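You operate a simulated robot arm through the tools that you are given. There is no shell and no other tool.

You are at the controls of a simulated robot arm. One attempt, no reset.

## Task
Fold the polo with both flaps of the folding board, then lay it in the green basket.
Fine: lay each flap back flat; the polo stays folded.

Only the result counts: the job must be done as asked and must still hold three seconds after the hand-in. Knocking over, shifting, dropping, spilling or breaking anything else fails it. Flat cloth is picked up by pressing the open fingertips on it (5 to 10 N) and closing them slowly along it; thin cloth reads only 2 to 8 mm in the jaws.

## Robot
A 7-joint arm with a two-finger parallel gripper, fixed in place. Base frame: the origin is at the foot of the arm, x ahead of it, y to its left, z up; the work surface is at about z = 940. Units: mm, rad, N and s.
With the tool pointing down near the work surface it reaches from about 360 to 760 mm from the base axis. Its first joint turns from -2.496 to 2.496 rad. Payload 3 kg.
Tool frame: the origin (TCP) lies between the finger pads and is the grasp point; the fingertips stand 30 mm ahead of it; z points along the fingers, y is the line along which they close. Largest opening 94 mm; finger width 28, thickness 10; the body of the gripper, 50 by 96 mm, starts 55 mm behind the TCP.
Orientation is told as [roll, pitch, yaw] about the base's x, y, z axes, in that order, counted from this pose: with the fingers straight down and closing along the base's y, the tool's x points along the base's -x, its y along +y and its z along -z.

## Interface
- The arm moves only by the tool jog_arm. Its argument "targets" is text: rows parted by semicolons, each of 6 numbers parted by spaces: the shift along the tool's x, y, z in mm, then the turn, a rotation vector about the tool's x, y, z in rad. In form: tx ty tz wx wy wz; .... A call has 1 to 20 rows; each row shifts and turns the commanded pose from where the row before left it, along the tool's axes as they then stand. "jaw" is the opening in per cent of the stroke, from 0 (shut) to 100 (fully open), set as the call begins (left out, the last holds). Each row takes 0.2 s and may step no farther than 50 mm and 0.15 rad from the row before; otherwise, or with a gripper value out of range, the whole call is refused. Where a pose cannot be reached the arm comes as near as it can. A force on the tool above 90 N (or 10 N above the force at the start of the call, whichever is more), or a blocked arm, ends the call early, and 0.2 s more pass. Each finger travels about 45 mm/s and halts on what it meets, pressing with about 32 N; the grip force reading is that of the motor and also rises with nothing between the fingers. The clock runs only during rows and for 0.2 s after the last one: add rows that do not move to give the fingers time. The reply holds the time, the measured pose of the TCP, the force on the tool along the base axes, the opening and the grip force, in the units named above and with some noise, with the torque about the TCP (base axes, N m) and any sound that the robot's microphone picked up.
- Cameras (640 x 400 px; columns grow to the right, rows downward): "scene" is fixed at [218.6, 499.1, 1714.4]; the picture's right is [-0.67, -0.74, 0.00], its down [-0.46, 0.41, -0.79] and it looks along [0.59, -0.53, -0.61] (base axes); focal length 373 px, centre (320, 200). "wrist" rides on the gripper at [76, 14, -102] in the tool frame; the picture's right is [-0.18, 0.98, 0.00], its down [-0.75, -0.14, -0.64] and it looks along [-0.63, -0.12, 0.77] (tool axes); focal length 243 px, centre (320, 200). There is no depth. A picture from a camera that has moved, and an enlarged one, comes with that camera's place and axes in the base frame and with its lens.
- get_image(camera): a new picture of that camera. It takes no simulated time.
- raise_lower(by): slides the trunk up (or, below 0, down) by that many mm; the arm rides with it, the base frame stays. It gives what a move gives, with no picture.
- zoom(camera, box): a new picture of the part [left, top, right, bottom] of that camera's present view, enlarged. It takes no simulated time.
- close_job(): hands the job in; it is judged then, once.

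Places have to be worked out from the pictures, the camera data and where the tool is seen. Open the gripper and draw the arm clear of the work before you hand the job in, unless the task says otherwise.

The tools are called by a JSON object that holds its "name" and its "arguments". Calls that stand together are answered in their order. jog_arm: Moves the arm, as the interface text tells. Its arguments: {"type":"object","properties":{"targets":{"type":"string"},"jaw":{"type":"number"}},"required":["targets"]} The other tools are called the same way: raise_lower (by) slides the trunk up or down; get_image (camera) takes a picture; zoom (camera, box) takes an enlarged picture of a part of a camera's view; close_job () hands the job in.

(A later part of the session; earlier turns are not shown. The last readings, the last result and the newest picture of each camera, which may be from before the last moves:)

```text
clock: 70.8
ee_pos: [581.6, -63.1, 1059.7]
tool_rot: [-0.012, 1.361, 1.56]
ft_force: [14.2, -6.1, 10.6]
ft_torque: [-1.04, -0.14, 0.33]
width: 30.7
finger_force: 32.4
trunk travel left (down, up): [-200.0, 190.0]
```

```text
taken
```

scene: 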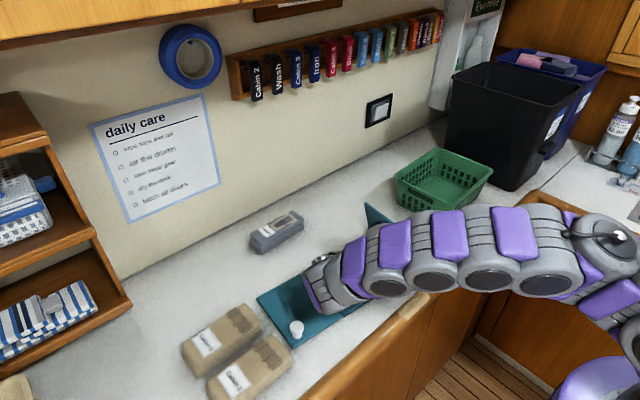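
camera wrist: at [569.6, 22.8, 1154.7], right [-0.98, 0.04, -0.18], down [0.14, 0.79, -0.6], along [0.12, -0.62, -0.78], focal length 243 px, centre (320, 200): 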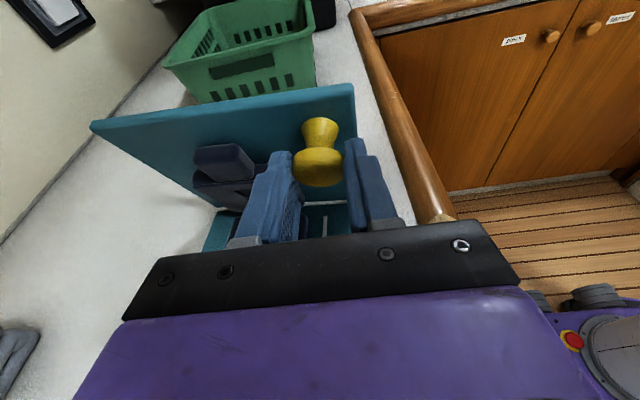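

The flap is at ~110° and the polo's side is still on it; the board also yawed slightly from the off-centre pull. I relieve the x load and go a bit further toward the stop.

{"name": "jog_arm", "arguments": {"targets": "-3 -1.5 -3 0 0 0; -4.5 -1 -4.5 0 0 0; -4.5 0 -4 0 0 0; 0 0 0 0 0 0"}}

{"name": "get_image", "arguments": {"camera": "wrist"}}

{"name": "zoom", "arguments": {"camera": "scene", "box": [240, 180, 460, 370]}}

```text
clock: 71.8
ee_pos: [584.5, -49.4, 1048.7]
tool_rot: [0.003, 1.362, 1.57]
ft_force: [12.0, -2.3, 11.7]
ft_torque: [-1.04, -0.01, 0.38]
width: 30.6
finger_force: 32.2
trunk travel left (down, up): [-200.0, 190.0]
```

```text
taken
camera wrist: at [571.4, 36.4, 1144.2], right [-0.98, 0.04, -0.18], down [0.14, 0.78, -0.6], along [0.12, -0.62, -0.78], focal length 243 px, centre (320, 200)
```

wrist: 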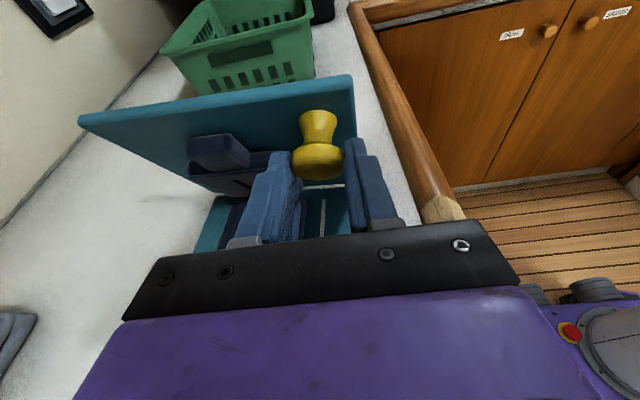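

```text
2.11 times, centred on (350, 275) of scene
camera zoom: at [218.6, 499.1, 1714.4], right [-0.67, -0.74, 0.0], down [-0.46, 0.41, -0.79], along [0.59, -0.53, -0.61], focal length 785 px, centre (257, 42)
```

zoom: 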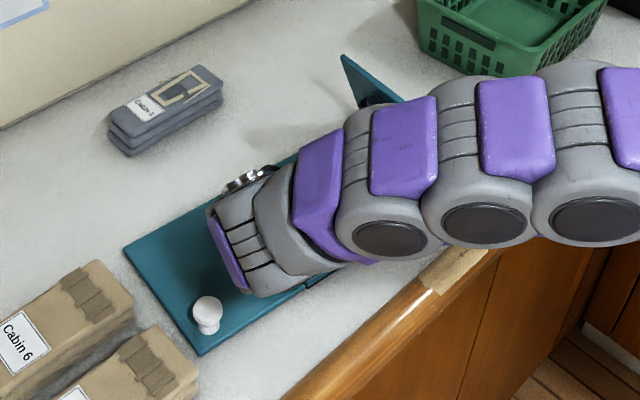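

Board yaw is ≈−7° now with its centre nearly back in place. The polo side hasn't fallen yet; I relieve the loads and wait a second for it to fall over (as the left one did).

{"name": "jog_arm", "arguments": {"targets": "1 -2 0 0 0 0; 0 0 0 0 0 0; 0 0 0 0 0 0; 0 0 0 0 0 0; 0 0 0 0 0 0; 0 0 0 0 0 0"}}

{"name": "get_image", "arguments": {"camera": "wrist"}}

```text
clock: 73.2
ee_pos: [585.6, -51.0, 1051.1]
tool_rot: [0.003, 1.359, 1.569]
ft_force: [-4.3, -2.9, -6.5]
ft_torque: [0.22, 0.14, -0.07]
width: 30.6
finger_force: 32.4
trunk travel left (down, up): [-200.0, 190.0]
```

```text
taken
camera wrist: at [573.4, 35.0, 1145.4], right [-0.98, 0.04, -0.18], down [0.14, 0.79, -0.6], along [0.12, -0.62, -0.78], focal length 243 px, centre (320, 200)
```

wrist: 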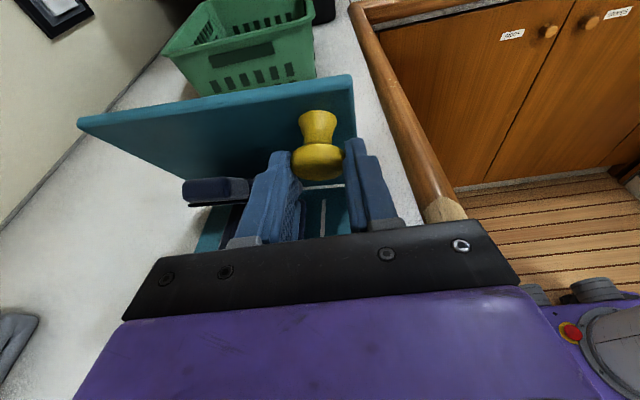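

It's falling now. Wait a little longer.

{"name": "jog_arm", "arguments": {"targets": "0 0 0 0 0 0; 0 0 0 0 0 0; 0 0 0 0 0 0; 0 0 0 0 0 0; 0 0 0 0 0 0; 0 0 0 0 0 0"}}

{"name": "get_image", "arguments": {"camera": "wrist"}}

{"name": "get_image", "arguments": {"camera": "scene"}}

```text
clock: 74.6
ee_pos: [586.5, -51.5, 1049.3]
tool_rot: [-0.001, 1.36, 1.569]
ft_force: [-3.4, -3.1, -7.0]
ft_torque: [0.28, 0.05, -0.05]
width: 30.8
finger_force: 31.8
trunk travel left (down, up): [-200.0, 190.0]
```

```text
taken
camera wrist: at [573.4, 35.4, 1145.5], right [-0.98, 0.04, -0.18], down [0.14, 0.79, -0.6], along [0.12, -0.62, -0.78], focal length 243 px, centre (320, 200)
```

wrist: 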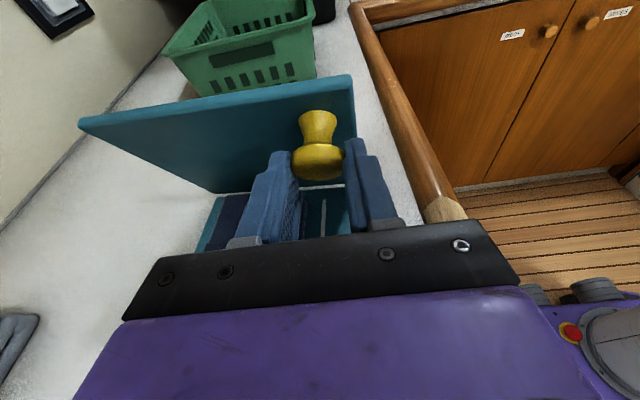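

```text
taken
```

scene: 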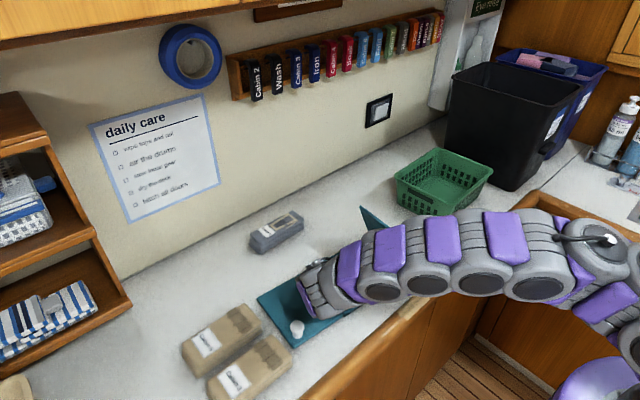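

The polo's right side has fallen onto the middle. Before lowering this flap I check the board's yaw more precisely.

{"name": "zoom", "arguments": {"camera": "scene", "box": [245, 270, 345, 360]}}

{"name": "zoom", "arguments": {"camera": "scene", "box": [330, 190, 430, 260]}}

```text
4.44 times, centred on (295, 315) of scene
camera zoom: at [218.6, 499.1, 1714.4], right [-0.67, -0.74, 0.0], down [-0.46, 0.41, -0.79], along [0.59, -0.53, -0.61], focal length 1656 px, centre (431, -311)
```

zoom: 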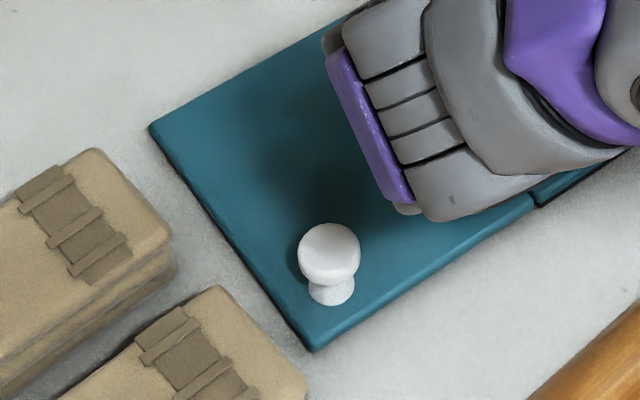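

```text
5.71 times, centred on (380, 225) of scene
camera zoom: at [218.6, 499.1, 1714.4], right [-0.67, -0.74, 0.0], down [-0.46, 0.41, -0.79], along [0.59, -0.53, -0.61], focal length 2130 px, centre (-23, 57)
```

zoom: 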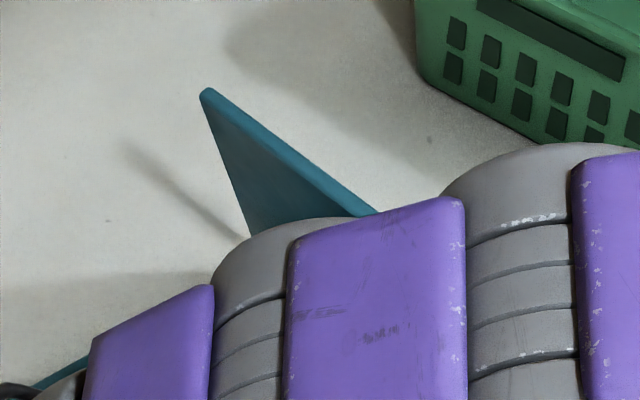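

Board yaw ≈ −0.105 rad; I align the tool yaw with it, then bring the right flap back over vertical along its (rotated) arc.

{"name": "jog_arm", "arguments": {"targets": "0 0 0 -0.1 0 0.022; 0 0 0 0 0 0"}}

{"name": "jog_arm", "arguments": {"targets": "7.8 0 9.5 0 0 0; 7.8 0 9.5 0 0 0; 6 0 11.1 0 0 0; 6 0 11.1 0 0 0; 0 0 0 0 0 0"}}

{"name": "get_image", "arguments": {"camera": "wrist"}}

{"name": "get_image", "arguments": {"camera": "scene"}}

```text
clock: 75.2
ee_pos: [586.8, -48.5, 1050.3]
tool_rot: [-0.005, 1.359, 1.46]
ft_force: [-2.7, -0.1, -4.9]
ft_torque: [0.23, -0.31, -0.09]
width: 30.8
finger_force: 32.9
trunk travel left (down, up): [-200.0, 190.0]
```

```text
clock: 76.4
ee_pos: [580.7, -96.5, 1069.8]
tool_rot: [-0.009, 1.363, 1.456]
ft_force: [7.2, 6.5, 6.7]
ft_torque: [0.39, 0.01, 0.19]
width: 30.8
finger_force: 32.0
trunk travel left (down, up): [-200.0, 190.0]
```

```text
taken
camera wrist: at [576.9, -8.4, 1164.4], right [-0.97, 0.14, -0.18], down [0.22, 0.76, -0.6], along [0.05, -0.63, -0.78], focal length 243 px, centre (320, 200)
```

wrist: 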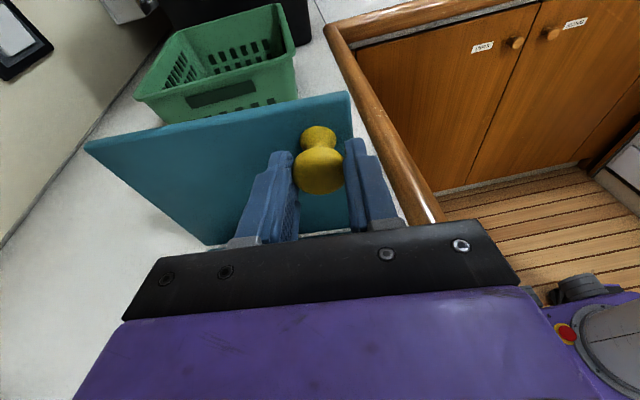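

```text
taken
```

scene: 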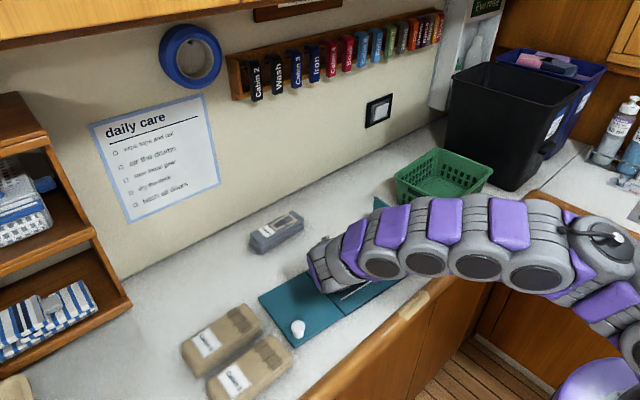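

Smooth so far; the board stays put. Continue over vertical and start lowering.

{"name": "jog_arm", "arguments": {"targets": "4.5 -0.6 11.9 0 0 0; 4.5 -0.6 11.9 0 0 0; 2.6 0 9.3 0 -0.08 0; 2.6 0 9.3 0 -0.08 0; 2.6 0 9.3 0 -0.08 0; 0 0 0 0 0 0"}}

{"name": "get_image", "arguments": {"camera": "wrist"}}

{"name": "get_image", "arguments": {"camera": "scene"}}

```text
clock: 77.8
ee_pos: [575.7, -151.3, 1071.8]
tool_rot: [0.002, 1.12, 1.467]
ft_force: [-0.8, -2.9, -6.2]
ft_torque: [-0.3, 0.06, -0.13]
width: 31.0
finger_force: 31.9
trunk travel left (down, up): [-200.0, 190.0]
```

```text
taken
camera wrist: at [569.0, -89.1, 1184.0], right [-0.97, 0.18, -0.17], down [0.24, 0.89, -0.4], along [0.07, -0.43, -0.9], focal length 243 px, centre (320, 200)
```

wrist: 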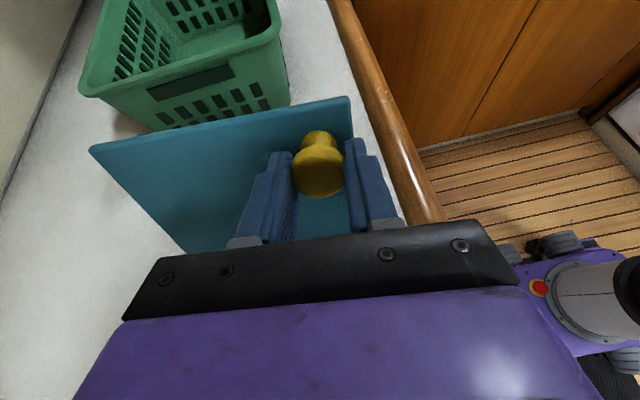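

```text
taken
```

scene: 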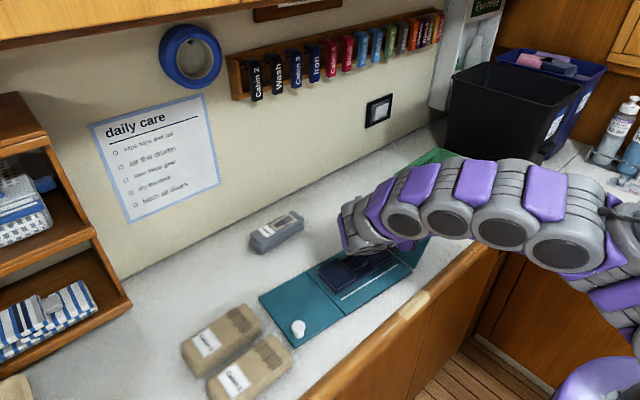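

Board steady, flap ~65°. Continue lowering.

{"name": "jog_arm", "arguments": {"targets": "2.6 0 9.4 0 -0.08 0; 2.6 0 9.4 0 -0.08 0; 2.6 0 9.4 0 -0.08 0; 2.6 0 9.4 0 -0.08 0; 2.6 0 9.4 0 -0.08 0; 2.6 0 9.4 0 -0.08 0; 0 0 0 0 0 0"}}

{"name": "get_image", "arguments": {"camera": "wrist"}}

{"name": "get_image", "arguments": {"camera": "scene"}}

```text
clock: 79.4
ee_pos: [570.9, -206.4, 1050.3]
tool_rot: [0.0, 0.638, 1.466]
ft_force: [-9.8, -11.5, 12.2]
ft_torque: [-0.38, 0.12, -0.1]
width: 31.0
finger_force: 32.6
trunk travel left (down, up): [-200.0, 190.0]
```

```text
taken
camera wrist: at [556.8, -203.0, 1177.1], right [-0.96, 0.25, -0.11], down [0.25, 0.97, 0.07], along [0.12, 0.04, -0.99], focal length 243 px, centre (320, 200)
```

wrist: 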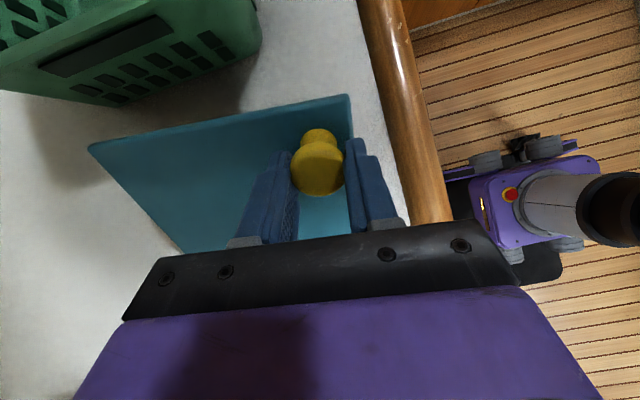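

```text
taken
```

scene: 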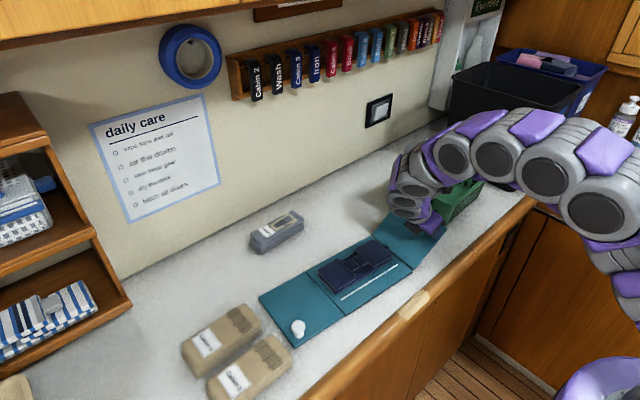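

The polo is folded on both sides. I ease the radius outward by 3 mm (17 N radial) and continue lowering.

{"name": "jog_arm", "arguments": {"targets": "4.2 0.7 9.0 0 -0.08 0; 4.2 0.6 9.0 0 -0.08 0; 2.7 0 9.6 0 -0.08 0; 2.7 0 9.6 0 -0.08 0; 0 0 0 0 0 0"}}

{"name": "get_image", "arguments": {"camera": "wrist"}}

{"name": "zoom", "arguments": {"camera": "scene", "box": [330, 150, 490, 290]}}

```text
clock: 80.6
ee_pos: [568.0, -232.6, 1024.5]
tool_rot: [-0.003, 0.319, 1.465]
ft_force: [1.7, -0.1, 6.9]
ft_torque: [0.67, -0.2, -0.01]
width: 30.9
finger_force: 32.0
trunk travel left (down, up): [-200.0, 190.0]
```

```text
taken
camera wrist: at [550.3, -270.0, 1145.2], right [-0.96, 0.28, -0.06], down [0.23, 0.9, 0.37], along [0.16, 0.34, -0.93], focal length 243 px, centre (320, 200)
```

wrist: 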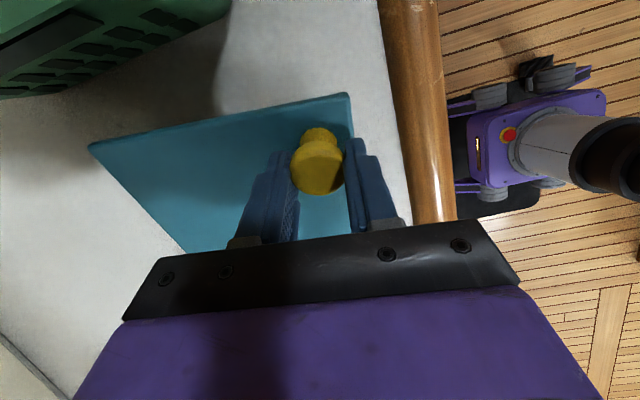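

```text
2.86 times, centred on (410, 220) of scene
camera zoom: at [218.6, 499.1, 1714.4], right [-0.67, -0.74, 0.0], down [-0.46, 0.41, -0.79], along [0.59, -0.53, -0.61], focal length 1065 px, centre (63, 143)
```

zoom: 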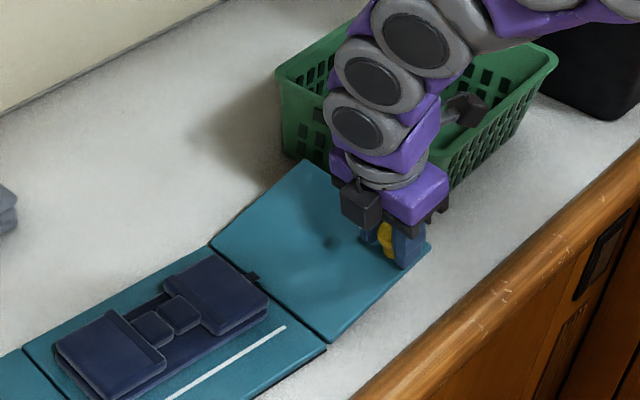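

Both sides are folded neatly. Final small steps to lay the right flap flat.

{"name": "jog_arm", "arguments": {"targets": "2.7 0 9.6 0 -0.08 0; 2.7 0 9.6 0 -0.08 0; 2.7 0 9.6 0 -0.08 0; 2 0 6.5 0 -0.06 0; 0 0 0 0 0 0"}}

{"name": "get_image", "arguments": {"camera": "wrist"}}

{"name": "get_image", "arguments": {"camera": "scene"}}

```text
clock: 81.8
ee_pos: [564.3, -250.2, 991.8]
tool_rot: [0.003, 0.018, 1.466]
ft_force: [2.5, 2.5, -4.5]
ft_torque: [-0.19, 0.04, -0.01]
width: 30.9
finger_force: 32.6
trunk travel left (down, up): [-200.0, 190.0]
```

```text
taken
camera wrist: at [543.6, -321.8, 1094.7], right [-0.96, 0.29, 0.0], down [0.22, 0.75, 0.63], along [0.18, 0.6, -0.78], focal length 243 px, centre (320, 200)
```

wrist: 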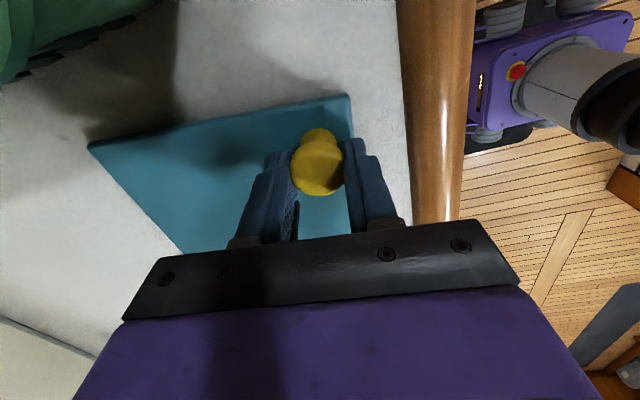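

```text
taken
```

scene: 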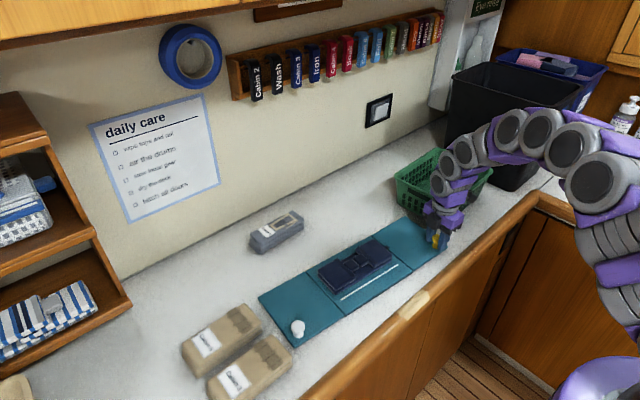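

Force still slightly negative (−4.5 N), so I lower a few mm more until the flap seats.

{"name": "jog_arm", "arguments": {"targets": "0.3 0 2.5 0 -0.015 0; 0 0 2.5 0 0 0; 0 0 0 0 0 0"}}

```text
clock: 82.6
ee_pos: [564.6, -252.0, 987.1]
tool_rot: [0.0, 0.006, 1.465]
ft_force: [-3.7, 1.5, 5.1]
ft_torque: [0.69, -0.06, -0.1]
width: 30.7
finger_force: 31.9
trunk travel left (down, up): [-200.0, 190.0]
```

The flap is seated. With this x-firm grip I gently push the yellow knob +x ≈18 mm to take out most of the board's yaw.

{"name": "jog_arm", "arguments": {"targets": "0 0 1 0 0 0; -0.5 -4.5 0 0 0 0; -0.5 -4.5 0 0 0 0; -0.5 -4.5 0 0 0 0; -0.4 -4.5 0 0 0 0; 0 0 0 0 0 0"}}

{"name": "zoom", "arguments": {"camera": "scene", "box": [240, 190, 460, 370]}}

```text
clock: 84.0
ee_pos: [582.6, -254.4, 988.5]
tool_rot: [-0.001, 0.003, 1.465]
ft_force: [-6.2, -10.1, -1.3]
ft_torque: [-0.4, 0.03, -0.03]
width: 30.7
finger_force: 31.9
trunk travel left (down, up): [-200.0, 190.0]
```

```text
2.22 times, centred on (350, 280) of scene
camera zoom: at [218.6, 499.1, 1714.4], right [-0.67, -0.74, 0.0], down [-0.46, 0.41, -0.79], along [0.59, -0.53, -0.61], focal length 828 px, centre (253, 22)
```

zoom: 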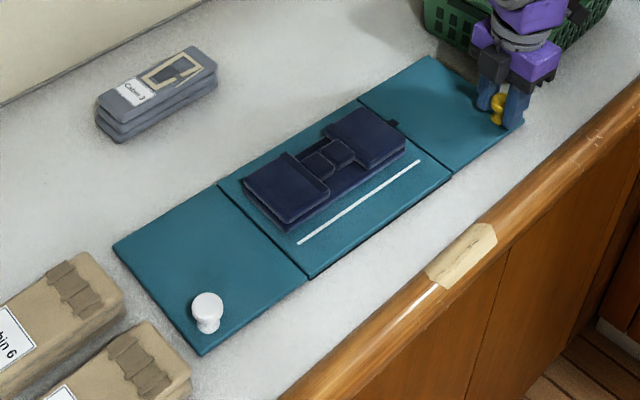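

The board is much straighter (yaw ≈ −0.065, centre off by ≈(+6, −16) mm). While still gripping, I slide it +y ≈16 mm.

{"name": "jog_arm", "arguments": {"targets": "-4 0.4 0 0 0 0; -4 0.4 0 0 0 0; -4 0.4 0 0 0 0; -4 0.4 0 0 0 0; 0 0 0 0 0 0"}}

{"name": "zoom", "arguments": {"camera": "scene", "box": [240, 190, 460, 370]}}

```text
clock: 85.2
ee_pos: [582.3, -236.8, 986.8]
tool_rot: [0.001, 0.003, 1.465]
ft_force: [-4.8, -11.2, 0.6]
ft_torque: [-0.2, 0.09, -0.07]
width: 31.0
finger_force: 31.8
trunk travel left (down, up): [-200.0, 190.0]
```

```text
2.22 times, centred on (350, 280) of scene
camera zoom: at [218.6, 499.1, 1714.4], right [-0.67, -0.74, 0.0], down [-0.46, 0.41, -0.79], along [0.59, -0.53, -0.61], focal length 828 px, centre (253, 22)
```

zoom: 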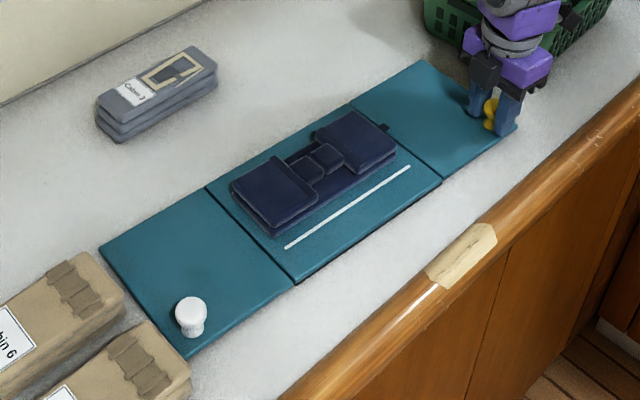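

The board slid back well (centre ≈(661, −17), yaw ≈ −0.077). I release the yellow knob, rise, and go to the white knob to push its end −x and remove the remaining yaw.

{"name": "jog_arm", "arguments": {"targets": "0 0 0 0 0 0; 0 0 0 0 0 0; 0 0 0 0 0 0; 0 0 0 0 0 0; 0 0 -30 0 0 0; 0 0 -45 0 0 0; 0 0 -45 0 0 0; 0 0 -45 0 0 0; 0 0 -45 0 0 0", "jaw": 100}}

{"name": "get_image", "arguments": {"camera": "wrist"}}

{"name": "get_image", "arguments": {"camera": "scene"}}

```text
clock: 87.2
ee_pos: [583.1, -236.2, 1199.8]
tool_rot: [0.001, 0.006, 1.467]
ft_force: [-0.1, -0.4, -0.3]
ft_torque: [-0.02, 0.0, 0.04]
width: 93.9
finger_force: 0.0
trunk travel left (down, up): [-200.0, 190.0]
```

```text
taken
camera wrist: at [561.1, -307.5, 1301.0], right [-0.96, 0.29, 0.0], down [0.22, 0.74, 0.64], along [0.18, 0.61, -0.77], focal length 243 px, centre (320, 200)
```

wrist: 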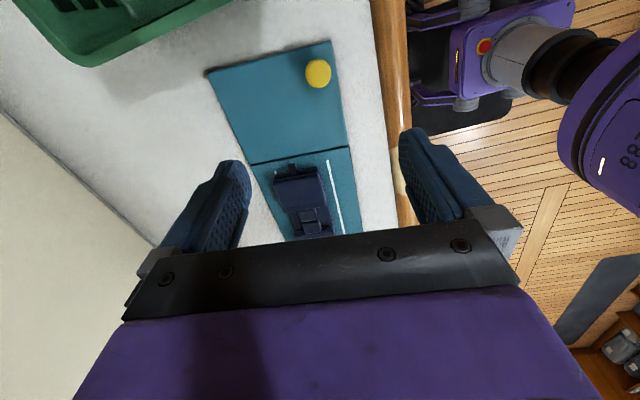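

```text
taken
```

scene: 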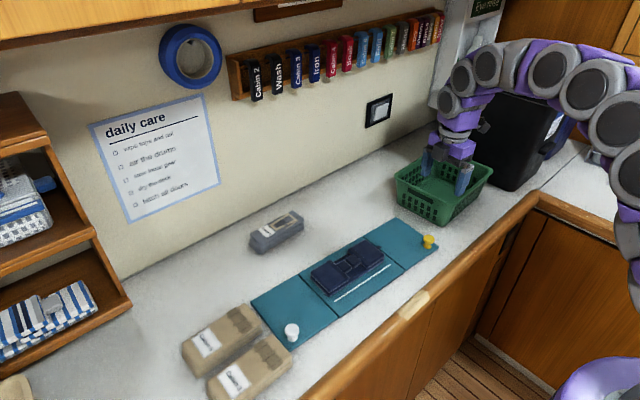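

Yellow end is back in place; the white knob should be near (618, 230). I move over it.

{"name": "jog_arm", "arguments": {"targets": "-42 1.2 12 0 0 0; -42 1.2 12 0 0 0; -42 1.2 12 0 0 0; -42 1.2 12 0 0 0; -42 1.2 12 0 0 0; -42 1.2 12 0 0 0; -42 1.2 12 0 0 0; -42 1.2 12 0 0 0; -42 1.2 12 0 0 0; -42 1.2 12 0 0 0; -42 1.2 12 0 0 0; 0 0 0 0 0 0"}}

{"name": "get_image", "arguments": {"camera": "wrist"}}

{"name": "zoom", "arguments": {"camera": "scene", "box": [240, 260, 360, 360]}}

```text
clock: 89.8
ee_pos: [617.9, 228.0, 1059.4]
tool_rot: [-0.002, 0.006, 1.465]
ft_force: [0.1, 0.0, 0.4]
ft_torque: [0.04, 0.04, -0.01]
width: 93.8
finger_force: 0.1
trunk travel left (down, up): [-200.0, 190.0]
```

```text
taken
camera wrist: at [596.8, 156.1, 1161.5], right [-0.96, 0.29, 0.0], down [0.22, 0.74, 0.64], along [0.18, 0.61, -0.77], focal length 243 px, centre (320, 200)
```

wrist: 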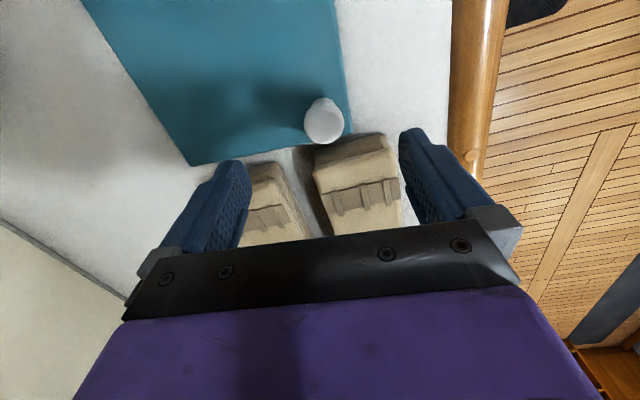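

```text
4.00 times, centred on (300, 310) of scene
camera zoom: at [218.6, 499.1, 1714.4], right [-0.67, -0.74, 0.0], down [-0.46, 0.41, -0.79], along [0.59, -0.53, -0.61], focal length 1491 px, centre (400, -240)
```

zoom: 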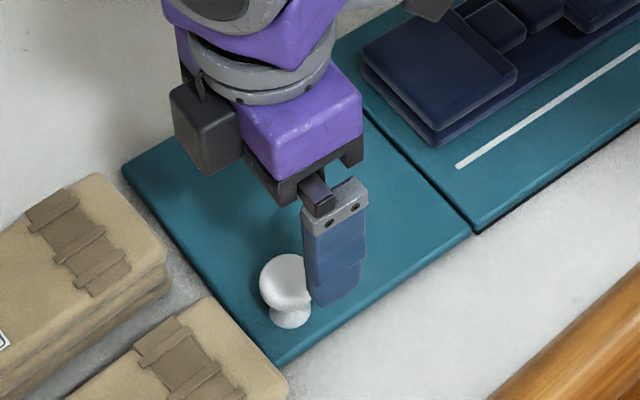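

White knob at (615, 229). I lower over it and close.

{"name": "jog_arm", "arguments": {"targets": "-0.1 1 24 0 0 0; -0.1 1 24 0 0 0; -0.1 1 23 0 0 0; 0 0 0 0 0 0"}}

{"name": "jog_arm", "arguments": {"targets": "0 0 0 0 0 0; 0 0 0 0 0 0; 0 0 0 0 0 0; 0 0 0 0 0 0; 0 0 0 0 0 0", "jaw": 0}}

{"name": "get_image", "arguments": {"camera": "wrist"}}

```text
clock: 90.8
ee_pos: [615.1, 228.6, 988.5]
tool_rot: [0.002, 0.007, 1.466]
ft_force: [-0.6, -0.2, 0.4]
ft_torque: [0.01, 0.02, 0.01]
width: 94.2
finger_force: 0.0
trunk travel left (down, up): [-200.0, 190.0]
```

```text
clock: 92.0
ee_pos: [616.3, 228.1, 989.0]
tool_rot: [0.001, 0.007, 1.465]
ft_force: [-5.4, 1.5, 0.5]
ft_torque: [-0.02, 0.41, -0.13]
width: 30.8
finger_force: 31.9
trunk travel left (down, up): [-200.0, 190.0]
```

```text
taken
camera wrist: at [595.0, 156.7, 1090.2], right [-0.96, 0.29, 0.0], down [0.22, 0.74, 0.64], along [0.18, 0.61, -0.77], focal length 243 px, centre (320, 200)
```

wrist: 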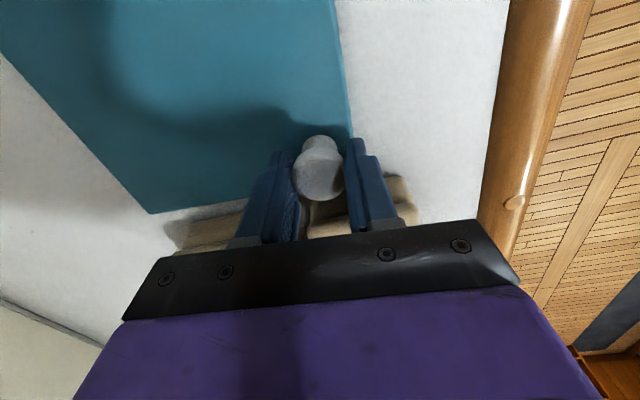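

Gripped; I push the knob −x by ≈25 mm slowly to square the board.

{"name": "jog_arm", "arguments": {"targets": "0.5 5 0 0 0 0; 0.5 5 0 0 0 0; 0.5 5 0 0 0 0; 0.5 5 0 0 0 0; 0.5 5 0 0 0 0; 0 0 0 0 0 0"}}

{"name": "zoom", "arguments": {"camera": "scene", "box": [240, 190, 460, 370]}}

```text
clock: 93.4
ee_pos: [590.5, 225.7, 991.2]
tool_rot: [0.0, 0.007, 1.466]
ft_force: [3.9, -5.9, 0.4]
ft_torque: [-0.34, 0.1, -0.04]
width: 30.7
finger_force: 32.6
trunk travel left (down, up): [-200.0, 190.0]
```

```text
2.22 times, centred on (350, 280) of scene
camera zoom: at [218.6, 499.1, 1714.4], right [-0.67, -0.74, 0.0], down [-0.46, 0.41, -0.79], along [0.59, -0.53, -0.61], focal length 828 px, centre (253, 22)
```

zoom: 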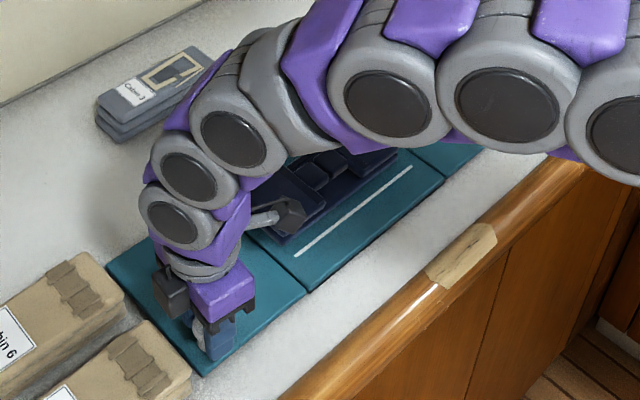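

The white knob is at (590.5, 226) — practically its original place. I open, rise and look at the whole board.

{"name": "jog_arm", "arguments": {"targets": "0 0 0 0 0 0; 0 0 0 0 0 0; 0 0 0 0 0 0; 0 0 0 0 0 0; 0 0 -30 0 0 0; 0 0 -45 0 0 0; 0 0 -45 0 0 0; 0 0 -45 0 0 0; 0 0 -45 0 0 0; 0 0 0 0 0 -0.105", "jaw": 100}}

{"name": "get_image", "arguments": {"camera": "wrist"}}

{"name": "zoom", "arguments": {"camera": "scene", "box": [240, 190, 460, 370]}}

{"name": "zoom", "arguments": {"camera": "scene", "box": [360, 120, 520, 260]}}

```text
clock: 95.6
ee_pos: [591.6, 229.9, 1200.4]
tool_rot: [0.0, 0.006, 1.572]
ft_force: [-0.4, 0.2, 0.0]
ft_torque: [0.01, 0.01, 0.01]
width: 94.0
finger_force: 0.1
trunk travel left (down, up): [-200.0, 190.0]
```

```text
taken
camera wrist: at [577.8, 156.3, 1302.3], right [-0.98, 0.18, 0.0], down [0.14, 0.76, 0.64], along [0.12, 0.63, -0.77], focal length 243 px, centre (320, 200)
```

wrist: 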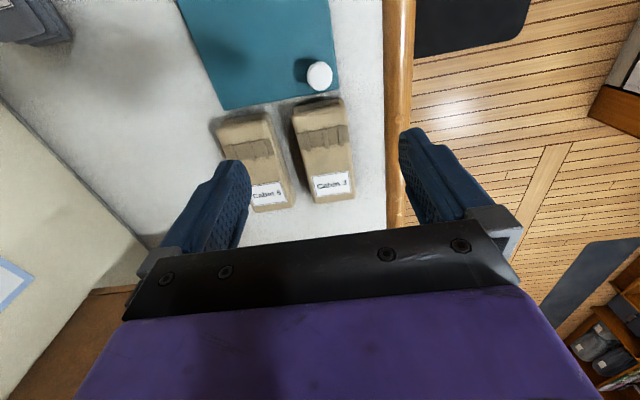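

```text
2.22 times, centred on (350, 280) of scene
camera zoom: at [218.6, 499.1, 1714.4], right [-0.67, -0.74, 0.0], down [-0.46, 0.41, -0.79], along [0.59, -0.53, -0.61], focal length 828 px, centre (253, 22)
```

zoom: 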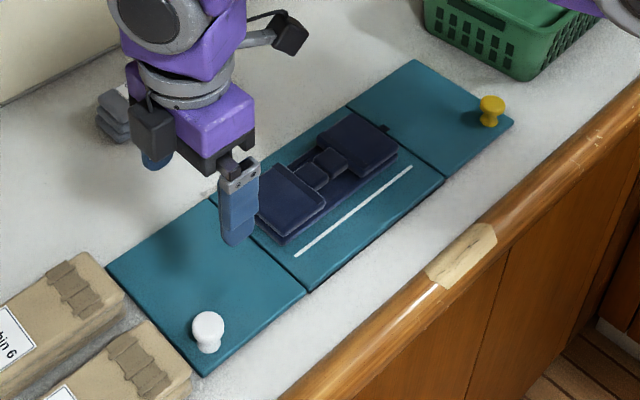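

```text
2.86 times, centred on (440, 190) of scene
camera zoom: at [218.6, 499.1, 1714.4], right [-0.67, -0.74, 0.0], down [-0.46, 0.41, -0.79], along [0.59, -0.53, -0.61], focal length 1065 px, centre (-23, 229)
```

zoom: 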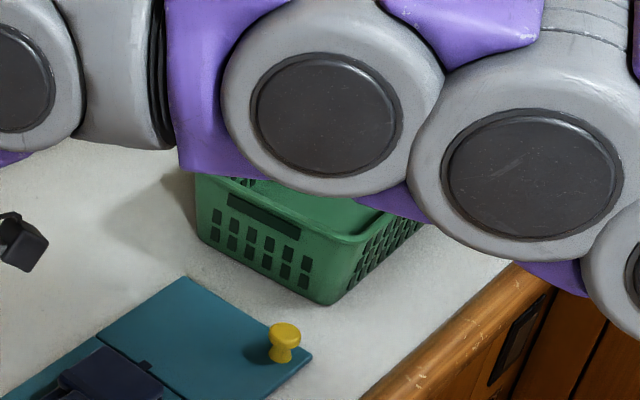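

The board is restored to within a few mm (centre ≈(652, −15), yaw ≈0). Now I inspect the folded polo closely to choose the pinch point.

{"name": "zoom", "arguments": {"camera": "scene", "box": [315, 230, 400, 290]}}

{"name": "jog_arm", "arguments": {"targets": "45 0 0 0 0 0; 45 0 0 0 0 0; 30 0 0 0 0 0; 0 0 0 0 0 0"}}

{"name": "get_image", "arguments": {"camera": "wrist"}}

```text
6.67 times, centred on (358, 260) of scene
camera zoom: at [218.6, 499.1, 1714.4], right [-0.67, -0.74, 0.0], down [-0.46, 0.41, -0.79], along [0.59, -0.53, -0.61], focal length 2485 px, centre (70, -200)
```

zoom: 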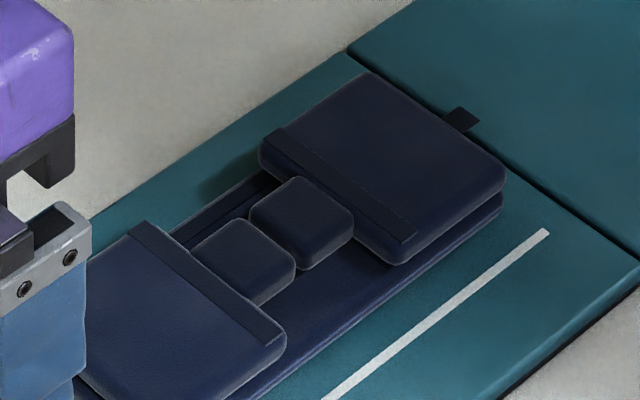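

```text
clock: 96.6
ee_pos: [589.3, 109.2, 1201.9]
tool_rot: [0.001, 0.007, 1.57]
ft_force: [-0.3, 0.0, -0.6]
ft_torque: [-0.02, 0.01, 0.02]
width: 94.0
finger_force: 0.1
trunk travel left (down, up): [-200.0, 190.0]
```

```text
taken
camera wrist: at [577.7, 35.9, 1303.9], right [-0.98, 0.18, 0.0], down [0.14, 0.76, 0.64], along [0.12, 0.63, -0.77], focal length 243 px, centre (320, 200)
```

wrist: 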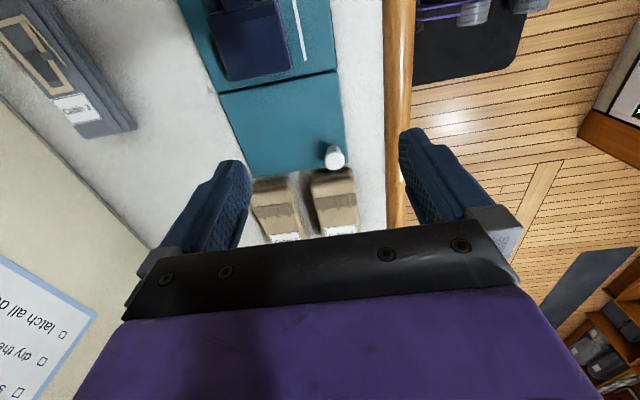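

The middle panel is exposed in a strip beside the two sleeves — that's where I'll pinch. Before that, I turn back to yaw 0 (jaw closed) and head over the basket to nudge it back by its inside wall.

{"name": "jog_arm", "arguments": {"targets": "0 0 0 0 -0.007 0.1428; 0 0 0 0 0 0.1428; 0 0 0 0 0 0.1428; 0 0 0 0 0 0.1428; 0 0 0 0 0 0.1428; 0 0 0 0 0 0.1428; 0 0 0 0 0 0.1428; 0 0 0 0 0 0.1428; 0 0 0 0 0 0.1428; 0 0 0 0 0 0.1428; 0 0 0 0 0 0.1428; 0 -45 0 0 0 0; 0 -45 0 0 0 0; 0 -45 0 0 0 0; 0 -45 0 0 0 0; 0 -45 0 0 0 0; 0 -45 0 0 0 0; 0 -45 0 0 0 0; 0 -45 0 0 0 0; 0 0 0 0 0 0", "jaw": 0}}

{"name": "get_image", "arguments": {"camera": "wrist"}}

{"name": "zoom", "arguments": {"camera": "scene", "box": [360, 120, 520, 260]}}

```text
clock: 100.8
ee_pos: [589.2, -253.8, 1200.9]
tool_rot: [0.001, -0.001, 0.002]
ft_force: [-0.3, 0.1, 0.5]
ft_torque: [0.01, -0.03, -0.02]
width: 0.0
finger_force: 31.8
trunk travel left (down, up): [-200.0, 190.0]
```

```text
taken
camera wrist: at [514.5, -239.2, 1302.4], right [0.18, 0.98, 0.0], down [0.75, -0.14, 0.64], along [0.63, -0.12, -0.77], focal length 243 px, centre (320, 200)
```

wrist: 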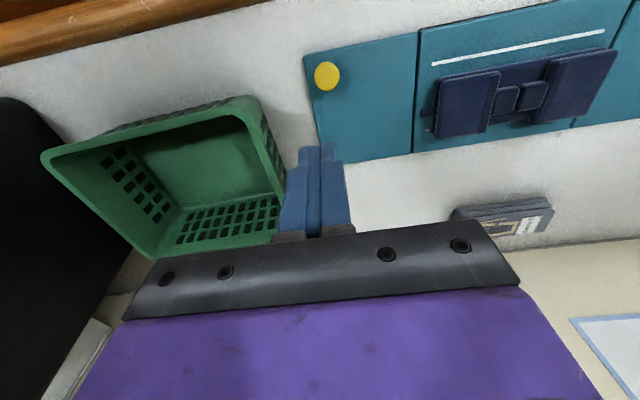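

```text
2.86 times, centred on (440, 190) of scene
camera zoom: at [218.6, 499.1, 1714.4], right [-0.67, -0.74, 0.0], down [-0.46, 0.41, -0.79], along [0.59, -0.53, -0.61], focal length 1065 px, centre (-23, 229)
```

zoom: 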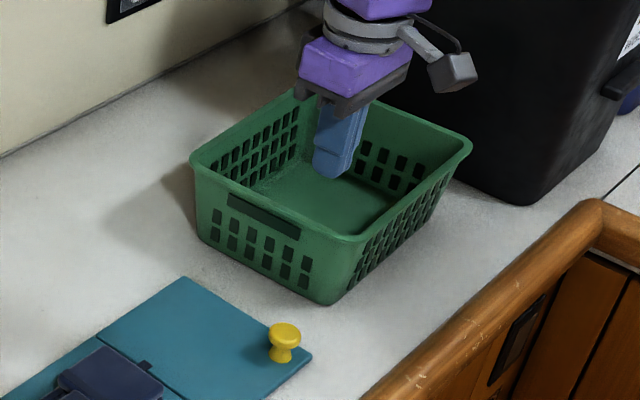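

The basket sits about 14 mm too far −y with ~0.04 rad of yaw. I go inside it with closed fingers at about (655, −400) and will push its +y wall gently back.

{"name": "jog_arm", "arguments": {"targets": "-16.5 -36.5 0 0 0 0; -16.5 -36.5 0 0 0 0; -16.5 -36.5 0 0 0 0; -16.5 -36.5 0 0 0 0; 0 0 46 0 0 0; 0 0 46 0 0 0; 0 0 46 0 0 0; 0 0 46 0 0 0; 0 0 0 0 0 0"}}

{"name": "get_image", "arguments": {"camera": "wrist"}}

{"name": "zoom", "arguments": {"camera": "scene", "box": [360, 120, 520, 260]}}

```text
clock: 102.8
ee_pos: [633.9, -354.9, 1015.2]
tool_rot: [0.001, -0.001, 0.0]
ft_force: [-0.6, -0.9, 1.6]
ft_torque: [-0.01, 0.04, 0.01]
width: 0.4
finger_force: 32.3
out of reach, approached as far as the arm can: row 3, 4
trunk travel left (down, up): [-200.0, 190.0]
```

```text
taken
camera wrist: at [559.6, -338.8, 1116.5], right [0.18, 0.98, 0.0], down [0.75, -0.14, 0.64], along [0.63, -0.12, -0.77], focal length 243 px, centre (320, 200)
```

wrist: 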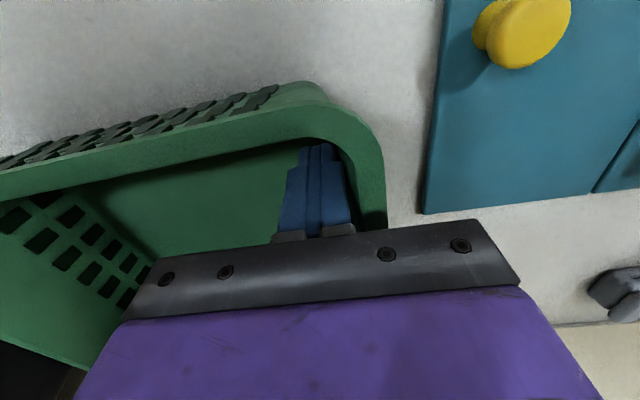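

```text
2.86 times, centred on (440, 190) of scene
camera zoom: at [218.6, 499.1, 1714.4], right [-0.67, -0.74, 0.0], down [-0.46, 0.41, -0.79], along [0.59, -0.53, -0.61], focal length 1065 px, centre (-23, 229)
```

zoom: 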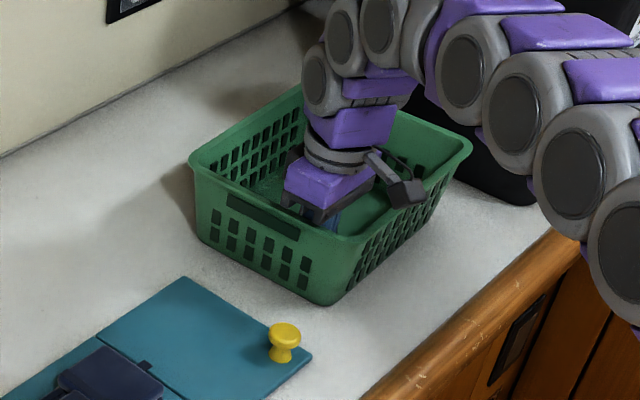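

Reach limited me to (634, −355), which is just inside the +y wall without touching. I push +y in small steps and watch the force and position.

{"name": "jog_arm", "arguments": {"targets": "0 4 0 0 0 0; 0 4 0 0 0 0; 0 0 0 0 0 0"}}

{"name": "zoom", "arguments": {"camera": "scene", "box": [360, 120, 520, 260]}}

```text
clock: 103.6
ee_pos: [635.5, -346.9, 1013.4]
tool_rot: [0.004, 0.001, 0.0]
ft_force: [-0.7, -1.0, 0.6]
ft_torque: [-0.02, 0.02, 0.01]
width: 0.0
finger_force: 31.9
trunk travel left (down, up): [-200.0, 190.0]
```

```text
2.86 times, centred on (440, 190) of scene
camera zoom: at [218.6, 499.1, 1714.4], right [-0.67, -0.74, 0.0], down [-0.46, 0.41, -0.79], along [0.59, -0.53, -0.61], focal length 1065 px, centre (-23, 229)
```

zoom: 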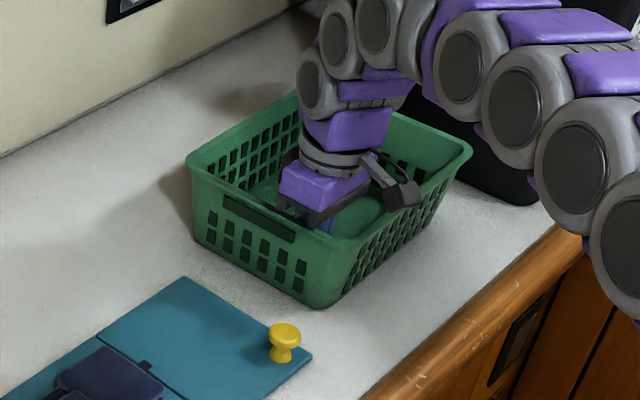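

The light basket follows: near bottom corner moved from (337,303) to (330,307) toward its original (322,308). I push about 8 mm more.

{"name": "jog_arm", "arguments": {"targets": "0 4 0 0 0 0; 0 4 0 0 0 0; 0 0 0 0 0 0"}}

{"name": "zoom", "arguments": {"camera": "scene", "box": [360, 120, 520, 260]}}

```text
clock: 104.4
ee_pos: [636.3, -338.0, 1014.4]
tool_rot: [0.002, -0.001, -0.001]
ft_force: [-0.7, -1.1, 0.0]
ft_torque: [-0.02, -0.01, -0.01]
width: 0.0
finger_force: 32.4
trunk travel left (down, up): [-200.0, 190.0]
```

```text
2.86 times, centred on (440, 190) of scene
camera zoom: at [218.6, 499.1, 1714.4], right [-0.67, -0.74, 0.0], down [-0.46, 0.41, -0.79], along [0.59, -0.53, -0.61], focal length 1065 px, centre (-23, 229)
```

zoom: 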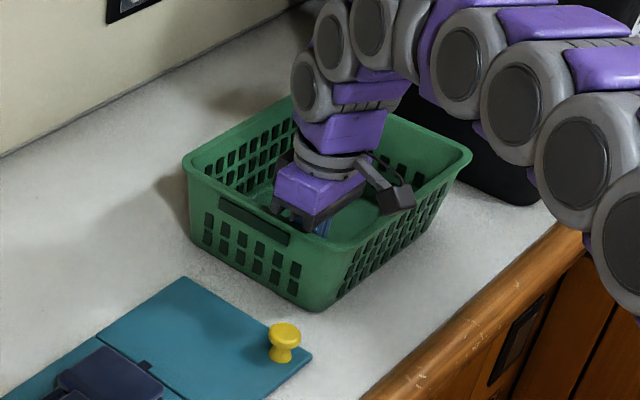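

The basket corner matches its original pixel position. I back off the wall, rise out, and head to the polo with the jaw opened to about 30 mm.

{"name": "jog_arm", "arguments": {"targets": "0 -8 0 0 0 0; 0 0 -45 0 0 0; 0 0 -45 0 0 0; 0 0 -45 0 0 0; 0 40 -20 0 0 0; 0 45 0 0 0 0; 0 45 0 0 0 0; 0 45 0 0 0 0; 0 45 0 0 0 0; 0 45 0 0 0 0; 0 45 0 0 0 0; 0 23 0 0 0 0; 0 0 0 0 0 0", "jaw": 32}}

{"name": "get_image", "arguments": {"camera": "wrist"}}

{"name": "zoom", "arguments": {"camera": "scene", "box": [360, 120, 520, 260]}}

```text
clock: 107.2
ee_pos: [633.3, -11.0, 1171.0]
tool_rot: [0.0, -0.001, 0.001]
ft_force: [-0.4, 0.1, 1.0]
ft_torque: [0.01, -0.03, -0.02]
width: 29.9
finger_force: 0.0
trunk travel left (down, up): [-200.0, 190.0]
```

```text
taken
camera wrist: at [558.9, 4.1, 1273.0], right [0.18, 0.98, 0.0], down [0.75, -0.14, 0.64], along [0.63, -0.12, -0.77], focal length 243 px, centre (320, 200)
```

wrist: 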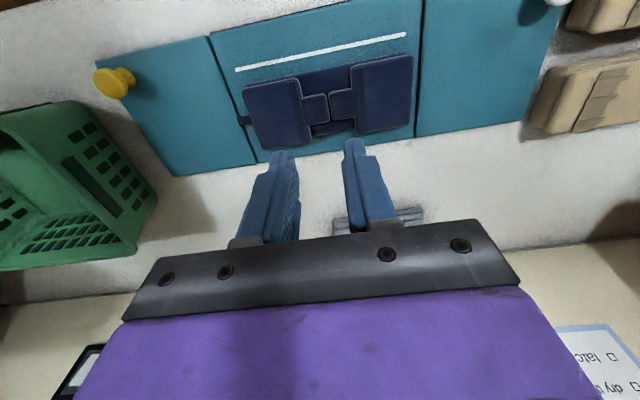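

```text
2.86 times, centred on (440, 190) of scene
camera zoom: at [218.6, 499.1, 1714.4], right [-0.67, -0.74, 0.0], down [-0.46, 0.41, -0.79], along [0.59, -0.53, -0.61], focal length 1065 px, centre (-23, 229)
```

zoom: 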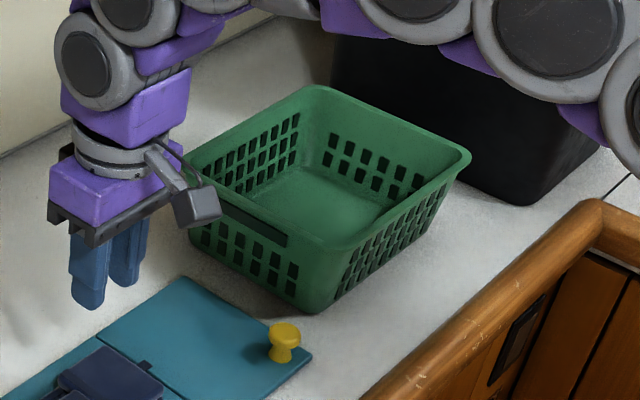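

Basket restored. Now a close look at the polo from above.

{"name": "zoom", "arguments": {"camera": "wrist", "box": [200, 30, 440, 180]}}

```text
2.67 times, centred on (320, 105) of wrist
camera zoom: at [558.9, 4.1, 1273.0], right [0.18, 0.98, 0.0], down [0.75, -0.14, 0.64], along [0.63, -0.12, -0.77], focal length 647 px, centre (320, 453)
```

zoom: 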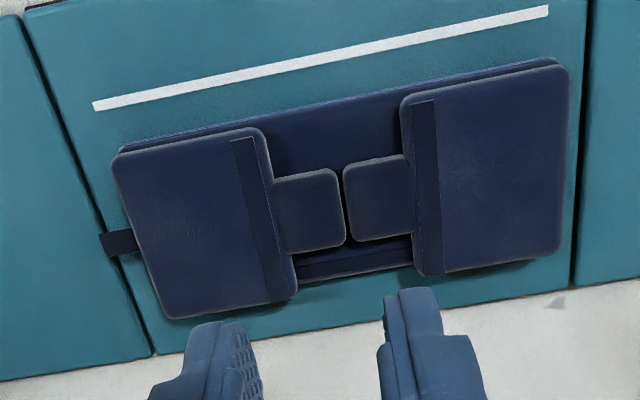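

Exposed strip of the middle panel: x≈625–646, y≈−35…25. I'll pinch at (631.5, −5) with fingers closing along y from ~26 mm. I lower to tips ≈20 mm above it and check.

{"name": "jog_arm", "arguments": {"targets": "0.45 1.5 40 0 0 0; 0.45 1.5 40 0 0 0; 0.45 1.5 40 0 0 0; 0.45 1.5 38 0 0 0; 0 0 0 0 0 0", "jaw": 28}}

{"name": "get_image", "arguments": {"camera": "wrist"}}

{"name": "zoom", "arguments": {"camera": "scene", "box": [315, 220, 415, 290]}}

```text
clock: 108.4
ee_pos: [632.8, -6.1, 1013.6]
tool_rot: [0.0, -0.002, -0.002]
ft_force: [-0.1, 0.1, 0.4]
ft_torque: [0.0, -0.04, -0.04]
width: 26.5
finger_force: 0.0
trunk travel left (down, up): [-200.0, 190.0]
```

```text
taken
camera wrist: at [558.1, 9.6, 1113.9], right [0.18, 0.98, 0.0], down [0.75, -0.14, 0.64], along [0.63, -0.12, -0.77], focal length 243 px, centre (320, 200)
```

wrist: 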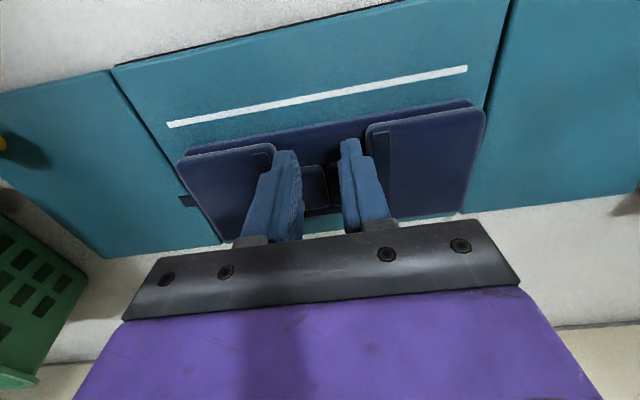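

```text
5.71 times, centred on (365, 255) of scene
camera zoom: at [218.6, 499.1, 1714.4], right [-0.67, -0.74, 0.0], down [-0.46, 0.41, -0.79], along [0.59, -0.53, -0.61], focal length 2130 px, centre (63, -114)
```

zoom: 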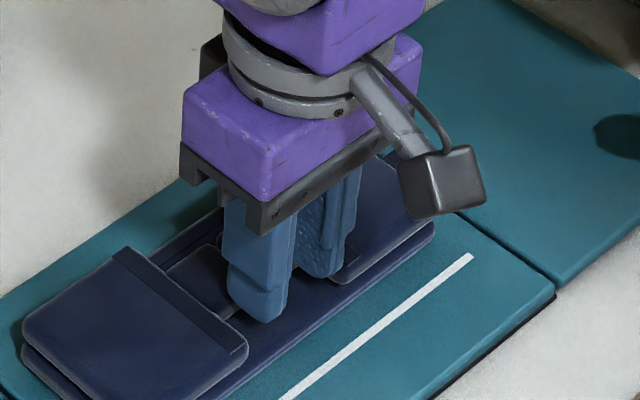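

{"name": "zoom", "arguments": {"camera": "wrist", "box": [220, 90, 420, 215]}}

```text
3.20 times, centred on (320, 152) of wrist
camera zoom: at [558.1, 9.6, 1113.9], right [0.18, 0.98, 0.0], down [0.75, -0.14, 0.64], along [0.63, -0.12, -0.77], focal length 776 px, centre (320, 352)
```

zoom: 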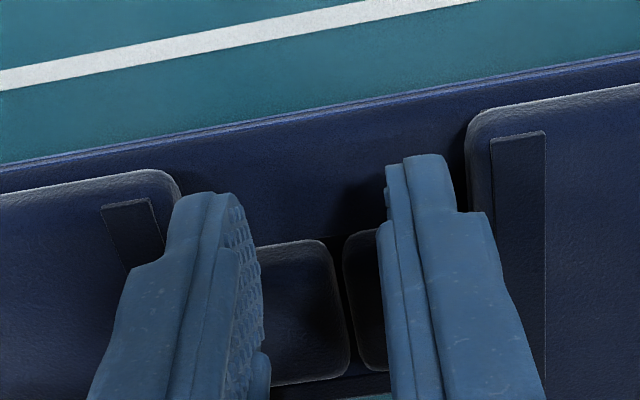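

The footprint would slightly overlap the sleeve, so I shift −3 mm in x and +2.5 in y, then lower to just above contact.

{"name": "jog_arm", "arguments": {"targets": "3 2.5 8 0 0 0; 0 0 8 0 0 0; 0 0 2 0 0 0; 0 0 0 0 0 0"}}

{"name": "zoom", "arguments": {"camera": "scene", "box": [315, 220, 415, 290]}}

```text
clock: 109.2
ee_pos: [630.6, -6.2, 1007.6]
tool_rot: [0.002, -0.028, 0.001]
ft_force: [-15.7, -8.2, 53.7]
ft_torque: [-0.25, -0.29, 0.01]
width: 25.7
finger_force: 0.0
trunk travel left (down, up): [-200.0, 190.0]
stopped in row 4: the force on the tool passed its limit at 92 N (the readings are from after the stop); the commanded pose is now the measured one
```

```text
5.71 times, centred on (365, 255) of scene
camera zoom: at [218.6, 499.1, 1714.4], right [-0.67, -0.74, 0.0], down [-0.46, 0.41, -0.79], along [0.59, -0.53, -0.61], focal length 2130 px, centre (63, -114)
```

zoom: 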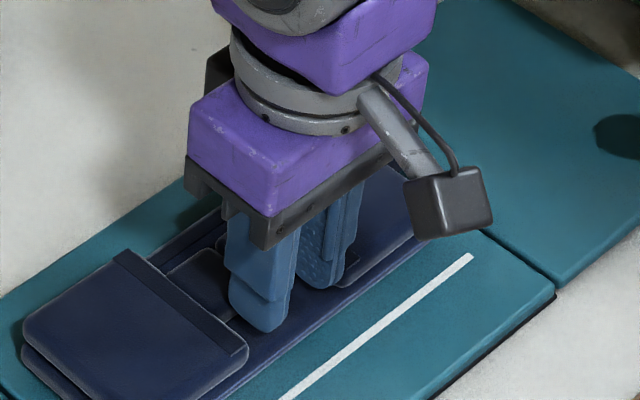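

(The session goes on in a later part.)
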